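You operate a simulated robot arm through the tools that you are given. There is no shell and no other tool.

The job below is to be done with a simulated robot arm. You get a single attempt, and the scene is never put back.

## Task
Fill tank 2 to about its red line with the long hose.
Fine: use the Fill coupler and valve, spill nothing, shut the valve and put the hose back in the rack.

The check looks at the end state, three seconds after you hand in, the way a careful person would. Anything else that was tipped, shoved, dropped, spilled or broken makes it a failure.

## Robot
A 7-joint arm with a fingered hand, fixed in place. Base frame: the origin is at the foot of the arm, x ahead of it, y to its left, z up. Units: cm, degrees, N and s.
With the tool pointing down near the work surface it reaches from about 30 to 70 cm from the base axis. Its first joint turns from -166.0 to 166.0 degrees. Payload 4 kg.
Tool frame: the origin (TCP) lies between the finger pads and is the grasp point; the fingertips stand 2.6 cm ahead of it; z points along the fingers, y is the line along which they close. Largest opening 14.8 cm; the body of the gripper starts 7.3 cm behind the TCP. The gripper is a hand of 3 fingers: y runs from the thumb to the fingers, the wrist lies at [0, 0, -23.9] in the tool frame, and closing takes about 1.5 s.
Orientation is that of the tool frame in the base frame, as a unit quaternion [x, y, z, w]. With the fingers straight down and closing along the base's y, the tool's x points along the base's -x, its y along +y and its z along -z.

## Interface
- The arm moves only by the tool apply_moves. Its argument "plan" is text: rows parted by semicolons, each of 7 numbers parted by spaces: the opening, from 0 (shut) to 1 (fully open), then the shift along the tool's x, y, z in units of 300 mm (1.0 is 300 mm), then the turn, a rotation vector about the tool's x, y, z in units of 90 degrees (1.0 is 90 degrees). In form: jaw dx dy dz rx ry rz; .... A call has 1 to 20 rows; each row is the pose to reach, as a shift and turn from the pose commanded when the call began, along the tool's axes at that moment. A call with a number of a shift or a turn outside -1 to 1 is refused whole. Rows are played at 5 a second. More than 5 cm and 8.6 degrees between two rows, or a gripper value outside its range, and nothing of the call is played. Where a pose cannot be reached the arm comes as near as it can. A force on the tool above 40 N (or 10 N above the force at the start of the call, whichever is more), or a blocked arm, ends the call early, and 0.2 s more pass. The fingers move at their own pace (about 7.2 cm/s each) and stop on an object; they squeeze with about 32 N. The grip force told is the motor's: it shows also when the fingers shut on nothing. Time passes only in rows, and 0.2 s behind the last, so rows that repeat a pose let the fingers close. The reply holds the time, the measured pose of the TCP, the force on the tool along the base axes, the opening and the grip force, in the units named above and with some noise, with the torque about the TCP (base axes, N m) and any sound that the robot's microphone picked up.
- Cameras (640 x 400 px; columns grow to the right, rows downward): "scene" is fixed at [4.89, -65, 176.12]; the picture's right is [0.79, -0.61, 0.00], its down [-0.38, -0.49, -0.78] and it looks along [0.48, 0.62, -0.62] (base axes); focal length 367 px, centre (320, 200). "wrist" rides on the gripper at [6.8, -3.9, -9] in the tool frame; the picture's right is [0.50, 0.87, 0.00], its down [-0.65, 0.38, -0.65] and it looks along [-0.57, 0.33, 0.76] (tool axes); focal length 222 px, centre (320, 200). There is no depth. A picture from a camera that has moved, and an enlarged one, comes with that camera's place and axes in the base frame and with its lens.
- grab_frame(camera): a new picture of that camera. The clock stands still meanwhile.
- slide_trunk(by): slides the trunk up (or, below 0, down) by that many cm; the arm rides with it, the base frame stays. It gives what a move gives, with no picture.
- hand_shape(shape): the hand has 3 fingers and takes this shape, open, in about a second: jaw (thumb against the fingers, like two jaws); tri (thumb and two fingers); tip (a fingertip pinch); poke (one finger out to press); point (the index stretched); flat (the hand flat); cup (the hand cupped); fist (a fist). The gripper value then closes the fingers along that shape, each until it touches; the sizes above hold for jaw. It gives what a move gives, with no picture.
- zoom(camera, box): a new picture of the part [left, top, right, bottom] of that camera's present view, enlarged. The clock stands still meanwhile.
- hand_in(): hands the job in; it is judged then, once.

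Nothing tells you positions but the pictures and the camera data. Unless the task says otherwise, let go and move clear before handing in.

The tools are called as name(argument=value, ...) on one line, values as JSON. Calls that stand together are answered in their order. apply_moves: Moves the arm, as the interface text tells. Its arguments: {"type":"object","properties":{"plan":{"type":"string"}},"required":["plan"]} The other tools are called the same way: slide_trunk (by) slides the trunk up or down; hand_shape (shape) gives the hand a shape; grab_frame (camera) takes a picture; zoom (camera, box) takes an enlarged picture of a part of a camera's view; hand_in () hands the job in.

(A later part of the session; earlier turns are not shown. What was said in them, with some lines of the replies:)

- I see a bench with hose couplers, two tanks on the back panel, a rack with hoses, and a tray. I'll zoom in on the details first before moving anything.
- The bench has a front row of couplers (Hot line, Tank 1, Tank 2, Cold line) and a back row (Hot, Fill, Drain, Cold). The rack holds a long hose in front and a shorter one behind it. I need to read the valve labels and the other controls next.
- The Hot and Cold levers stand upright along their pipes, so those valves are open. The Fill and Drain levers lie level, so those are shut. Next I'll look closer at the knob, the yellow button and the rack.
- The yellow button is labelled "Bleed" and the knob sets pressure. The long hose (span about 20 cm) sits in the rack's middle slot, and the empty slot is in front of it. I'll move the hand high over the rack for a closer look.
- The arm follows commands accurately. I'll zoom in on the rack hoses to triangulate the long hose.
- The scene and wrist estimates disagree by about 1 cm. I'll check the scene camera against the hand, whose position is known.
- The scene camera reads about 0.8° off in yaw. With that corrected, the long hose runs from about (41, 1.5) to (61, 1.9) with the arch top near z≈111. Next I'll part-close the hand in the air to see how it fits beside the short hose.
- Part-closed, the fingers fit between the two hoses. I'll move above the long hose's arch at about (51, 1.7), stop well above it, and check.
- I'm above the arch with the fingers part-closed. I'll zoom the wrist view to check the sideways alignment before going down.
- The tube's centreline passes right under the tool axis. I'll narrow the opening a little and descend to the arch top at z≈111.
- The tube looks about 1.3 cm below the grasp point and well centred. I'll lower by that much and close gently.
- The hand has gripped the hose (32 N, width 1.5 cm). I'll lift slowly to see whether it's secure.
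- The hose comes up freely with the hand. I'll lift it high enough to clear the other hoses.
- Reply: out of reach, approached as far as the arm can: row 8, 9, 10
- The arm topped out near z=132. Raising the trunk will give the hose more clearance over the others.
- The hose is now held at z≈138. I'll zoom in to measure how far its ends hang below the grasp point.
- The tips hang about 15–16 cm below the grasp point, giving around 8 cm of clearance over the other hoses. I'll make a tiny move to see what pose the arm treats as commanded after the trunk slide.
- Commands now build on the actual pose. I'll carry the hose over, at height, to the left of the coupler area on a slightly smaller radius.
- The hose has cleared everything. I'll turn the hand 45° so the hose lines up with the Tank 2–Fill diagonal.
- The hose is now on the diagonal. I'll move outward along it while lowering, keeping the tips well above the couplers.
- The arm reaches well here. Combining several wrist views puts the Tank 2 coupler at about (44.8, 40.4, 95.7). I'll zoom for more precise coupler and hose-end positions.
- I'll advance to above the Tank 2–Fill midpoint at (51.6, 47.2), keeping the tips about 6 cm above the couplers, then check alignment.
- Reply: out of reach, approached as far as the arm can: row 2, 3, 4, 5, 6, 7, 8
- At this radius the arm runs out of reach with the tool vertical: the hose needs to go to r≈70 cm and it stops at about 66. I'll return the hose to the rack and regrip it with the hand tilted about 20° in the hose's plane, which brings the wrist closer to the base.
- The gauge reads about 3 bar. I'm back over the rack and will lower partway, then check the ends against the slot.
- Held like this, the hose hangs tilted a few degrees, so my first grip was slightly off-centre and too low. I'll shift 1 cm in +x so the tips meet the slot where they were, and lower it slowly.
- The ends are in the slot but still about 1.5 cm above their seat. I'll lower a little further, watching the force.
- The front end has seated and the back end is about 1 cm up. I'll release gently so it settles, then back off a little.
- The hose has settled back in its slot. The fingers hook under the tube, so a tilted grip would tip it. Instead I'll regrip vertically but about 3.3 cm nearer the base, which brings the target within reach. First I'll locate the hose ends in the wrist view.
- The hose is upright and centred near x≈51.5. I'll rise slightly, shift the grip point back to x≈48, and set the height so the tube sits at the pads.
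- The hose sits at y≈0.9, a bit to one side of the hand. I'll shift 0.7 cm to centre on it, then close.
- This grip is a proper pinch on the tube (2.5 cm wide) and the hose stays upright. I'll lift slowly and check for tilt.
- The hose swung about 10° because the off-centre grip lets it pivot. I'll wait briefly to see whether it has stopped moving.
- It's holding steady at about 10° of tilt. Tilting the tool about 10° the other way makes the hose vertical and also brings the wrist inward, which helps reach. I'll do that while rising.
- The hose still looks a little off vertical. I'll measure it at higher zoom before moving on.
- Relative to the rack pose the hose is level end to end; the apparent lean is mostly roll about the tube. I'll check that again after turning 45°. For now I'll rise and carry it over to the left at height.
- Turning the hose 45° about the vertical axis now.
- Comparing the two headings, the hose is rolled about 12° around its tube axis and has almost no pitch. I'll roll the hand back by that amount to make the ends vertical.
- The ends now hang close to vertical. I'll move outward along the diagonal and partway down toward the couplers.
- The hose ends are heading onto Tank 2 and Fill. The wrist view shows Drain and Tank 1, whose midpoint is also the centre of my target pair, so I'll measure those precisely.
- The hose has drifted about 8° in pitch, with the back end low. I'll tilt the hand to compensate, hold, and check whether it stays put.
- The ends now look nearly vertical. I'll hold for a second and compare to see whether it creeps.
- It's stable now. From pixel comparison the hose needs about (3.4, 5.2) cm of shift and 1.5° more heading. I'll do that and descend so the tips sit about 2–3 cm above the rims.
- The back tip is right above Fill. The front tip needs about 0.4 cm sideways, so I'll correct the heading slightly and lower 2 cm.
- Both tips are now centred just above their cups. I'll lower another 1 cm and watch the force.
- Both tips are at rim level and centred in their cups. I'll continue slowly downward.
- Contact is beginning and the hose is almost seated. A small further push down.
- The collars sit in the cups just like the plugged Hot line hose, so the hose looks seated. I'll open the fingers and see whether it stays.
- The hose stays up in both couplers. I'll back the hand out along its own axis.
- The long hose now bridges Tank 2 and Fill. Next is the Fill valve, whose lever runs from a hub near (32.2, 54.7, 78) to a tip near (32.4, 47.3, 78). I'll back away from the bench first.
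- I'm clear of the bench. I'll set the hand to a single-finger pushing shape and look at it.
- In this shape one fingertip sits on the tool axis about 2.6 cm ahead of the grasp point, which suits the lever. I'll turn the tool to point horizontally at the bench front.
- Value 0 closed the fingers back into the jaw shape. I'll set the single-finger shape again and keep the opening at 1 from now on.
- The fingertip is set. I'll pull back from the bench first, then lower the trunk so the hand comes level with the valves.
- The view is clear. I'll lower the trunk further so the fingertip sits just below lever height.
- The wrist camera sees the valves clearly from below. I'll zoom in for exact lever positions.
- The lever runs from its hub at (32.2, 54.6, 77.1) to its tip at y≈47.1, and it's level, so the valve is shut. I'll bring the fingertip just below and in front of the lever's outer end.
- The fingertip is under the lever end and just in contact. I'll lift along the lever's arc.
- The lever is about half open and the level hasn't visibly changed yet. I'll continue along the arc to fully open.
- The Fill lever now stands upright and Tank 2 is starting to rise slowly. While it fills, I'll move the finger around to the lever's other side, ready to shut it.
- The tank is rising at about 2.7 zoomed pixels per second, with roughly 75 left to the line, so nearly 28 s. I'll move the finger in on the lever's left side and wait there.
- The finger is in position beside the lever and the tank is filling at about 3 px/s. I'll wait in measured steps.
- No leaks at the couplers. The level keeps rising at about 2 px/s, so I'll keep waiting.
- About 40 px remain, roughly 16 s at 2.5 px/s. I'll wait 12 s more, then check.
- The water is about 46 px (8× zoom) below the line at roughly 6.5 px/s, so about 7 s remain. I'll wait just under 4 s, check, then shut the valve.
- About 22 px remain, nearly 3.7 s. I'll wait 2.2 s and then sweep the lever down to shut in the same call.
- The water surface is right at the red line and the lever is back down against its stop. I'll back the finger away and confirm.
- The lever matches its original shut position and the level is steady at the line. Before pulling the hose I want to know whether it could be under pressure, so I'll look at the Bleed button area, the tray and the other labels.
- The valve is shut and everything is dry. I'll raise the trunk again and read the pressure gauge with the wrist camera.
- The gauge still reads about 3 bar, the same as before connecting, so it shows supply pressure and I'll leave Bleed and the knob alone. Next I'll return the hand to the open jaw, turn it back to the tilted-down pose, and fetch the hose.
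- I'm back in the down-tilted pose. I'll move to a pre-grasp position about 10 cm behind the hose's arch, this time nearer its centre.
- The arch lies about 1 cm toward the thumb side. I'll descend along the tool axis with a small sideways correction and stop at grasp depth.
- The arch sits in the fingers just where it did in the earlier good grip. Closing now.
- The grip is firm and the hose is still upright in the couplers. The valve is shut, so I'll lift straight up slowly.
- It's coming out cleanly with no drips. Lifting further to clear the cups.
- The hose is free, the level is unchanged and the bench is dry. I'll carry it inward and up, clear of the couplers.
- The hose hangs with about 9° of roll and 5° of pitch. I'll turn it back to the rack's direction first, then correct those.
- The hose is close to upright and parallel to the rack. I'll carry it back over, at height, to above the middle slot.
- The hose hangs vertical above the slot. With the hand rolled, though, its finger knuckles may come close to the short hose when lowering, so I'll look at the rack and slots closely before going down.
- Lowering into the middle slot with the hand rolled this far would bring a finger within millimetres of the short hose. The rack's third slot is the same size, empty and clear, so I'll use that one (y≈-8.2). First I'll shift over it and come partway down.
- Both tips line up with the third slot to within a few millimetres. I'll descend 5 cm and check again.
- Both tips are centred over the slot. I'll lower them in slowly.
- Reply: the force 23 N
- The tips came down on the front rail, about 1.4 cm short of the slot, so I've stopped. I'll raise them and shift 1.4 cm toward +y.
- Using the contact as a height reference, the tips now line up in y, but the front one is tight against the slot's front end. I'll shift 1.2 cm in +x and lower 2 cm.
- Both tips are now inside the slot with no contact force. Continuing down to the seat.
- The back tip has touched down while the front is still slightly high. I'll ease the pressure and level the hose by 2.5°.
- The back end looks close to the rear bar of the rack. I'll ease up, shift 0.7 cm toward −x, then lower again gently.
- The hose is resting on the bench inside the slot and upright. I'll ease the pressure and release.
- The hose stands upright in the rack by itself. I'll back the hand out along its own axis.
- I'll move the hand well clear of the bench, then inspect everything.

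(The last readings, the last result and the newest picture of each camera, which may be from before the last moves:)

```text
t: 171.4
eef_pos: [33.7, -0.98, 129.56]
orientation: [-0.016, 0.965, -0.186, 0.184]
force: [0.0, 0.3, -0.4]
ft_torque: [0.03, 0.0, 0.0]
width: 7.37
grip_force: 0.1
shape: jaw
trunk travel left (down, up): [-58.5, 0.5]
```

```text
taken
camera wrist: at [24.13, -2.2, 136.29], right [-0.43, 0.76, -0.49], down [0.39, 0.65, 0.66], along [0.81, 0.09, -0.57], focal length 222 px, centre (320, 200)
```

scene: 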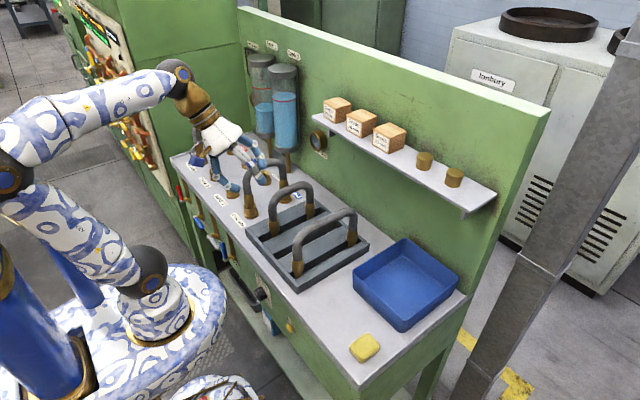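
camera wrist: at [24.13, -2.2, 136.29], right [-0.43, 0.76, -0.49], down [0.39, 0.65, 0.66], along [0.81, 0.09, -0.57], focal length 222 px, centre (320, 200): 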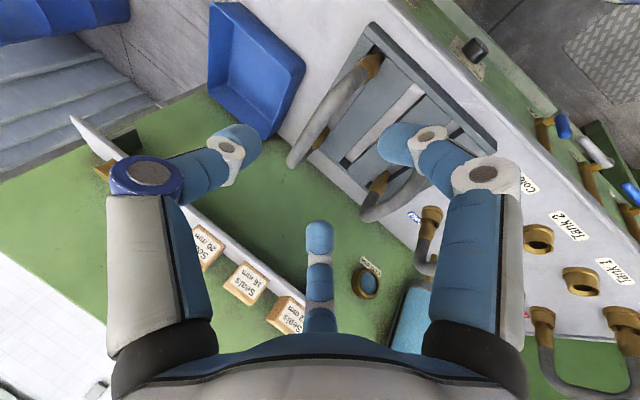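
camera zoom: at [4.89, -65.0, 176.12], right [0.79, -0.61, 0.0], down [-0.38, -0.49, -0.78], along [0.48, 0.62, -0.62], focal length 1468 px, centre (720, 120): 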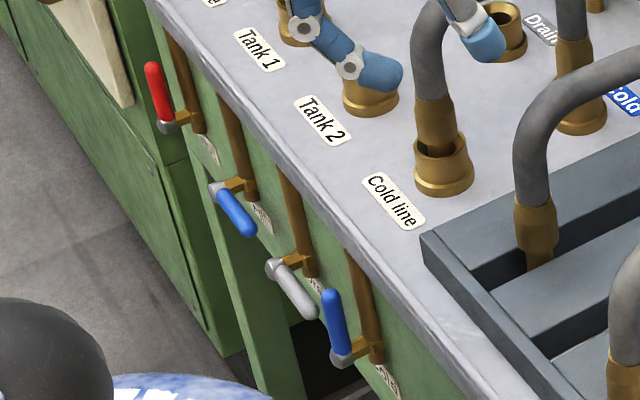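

The bench looks tidy: the level is at the line, the Fill lever is shut, and both hoses are in the rack. I'll zoom in to confirm the long hose is fully seated and upright in its slot.

zoom(camera="scene", box=[285, 220, 325, 280])

zoom(camera="scene", box=[335, 195, 375, 255])

zoom(camera="wrist", box=[270, 10, 510, 220])

```text
6.67 times, centred on (305, 250) of scene
camera zoom: at [4.89, -65.0, 176.12], right [0.79, -0.61, 0.0], down [-0.38, -0.49, -0.78], along [0.48, 0.62, -0.62], focal length 2446 px, centre (420, -133)
```

zoom: 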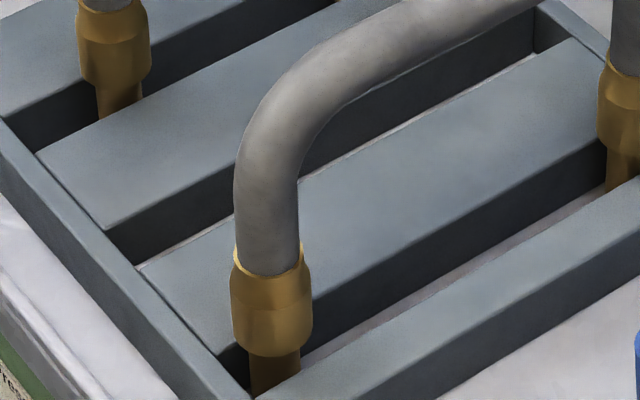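

```text
6.67 times, centred on (355, 225) of scene
camera zoom: at [4.89, -65.0, 176.12], right [0.79, -0.61, 0.0], down [-0.38, -0.49, -0.78], along [0.48, 0.62, -0.62], focal length 2446 px, centre (87, 33)
```

zoom: 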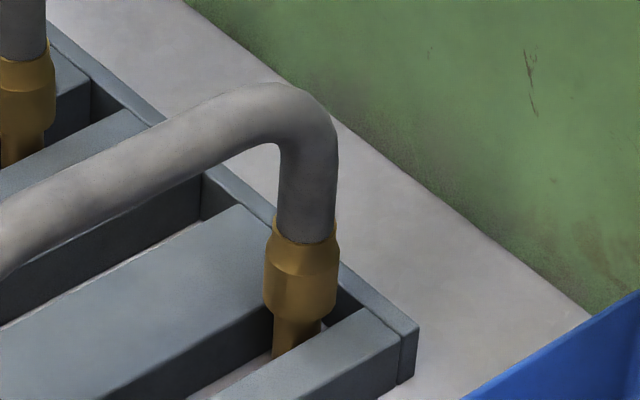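

```text
1.90 times, centred on (390, 115) of wrist
camera zoom: at [24.13, -2.2, 136.29], right [-0.43, 0.76, -0.49], down [0.39, 0.65, 0.66], along [0.81, 0.09, -0.57], focal length 423 px, centre (187, 362)
```

zoom: 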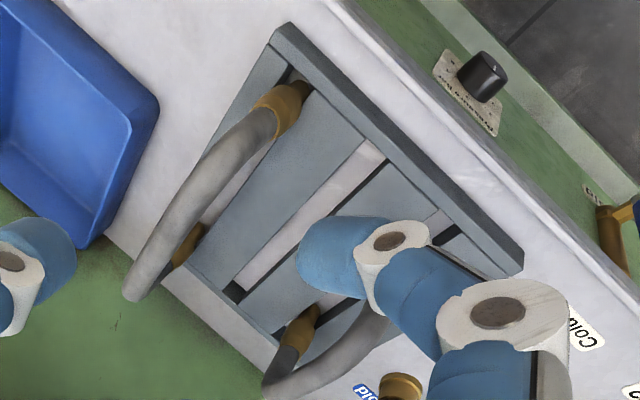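

Tank 2 is at its red line and holding, and the Fill lever is shut against its stop. The long hose stands upright and seated in the rack, in the slot next to its old one. The couplers, bench and short hose are undisturbed and dry, and the hand is empty and clear, so I'm handing in.

hand_in()

```text
The job is handed in.
```

I filled tank 2 to its red line through the Fill coupler and valve and shut the valve. The long hose is back in the rack, though in a different slot from before. I've handed the job in; no result has come back yet.

- **Tank 2:** the water surface sits right at the red line. It didn't move from when the valve shut until hand-in, about 50 seconds later.
- **Fill valve:** the lever is down against its stop, level like the Drain lever, as it was at the start.
- **Hose:** it stands upright, fully down in the rack's third slot. That slot was empty; the hose had been in the middle one. Lowering it into the middle slot would have brought the fingers within millimetres of the short hose.
- **Spills:** I saw no water on the bench or at the couplers, either while filling or when I pulled the hose.
- **Rail contact:** on the first try at the third slot, the hose ends came down on the rack's front rail at about 19 N. I stopped, lifted and shifted it, and saw nothing moved or damaged.

I left the pressure knob and the Bleed button alone. The gauge read about 3 bar before the hose was connected and again after the valve was shut.
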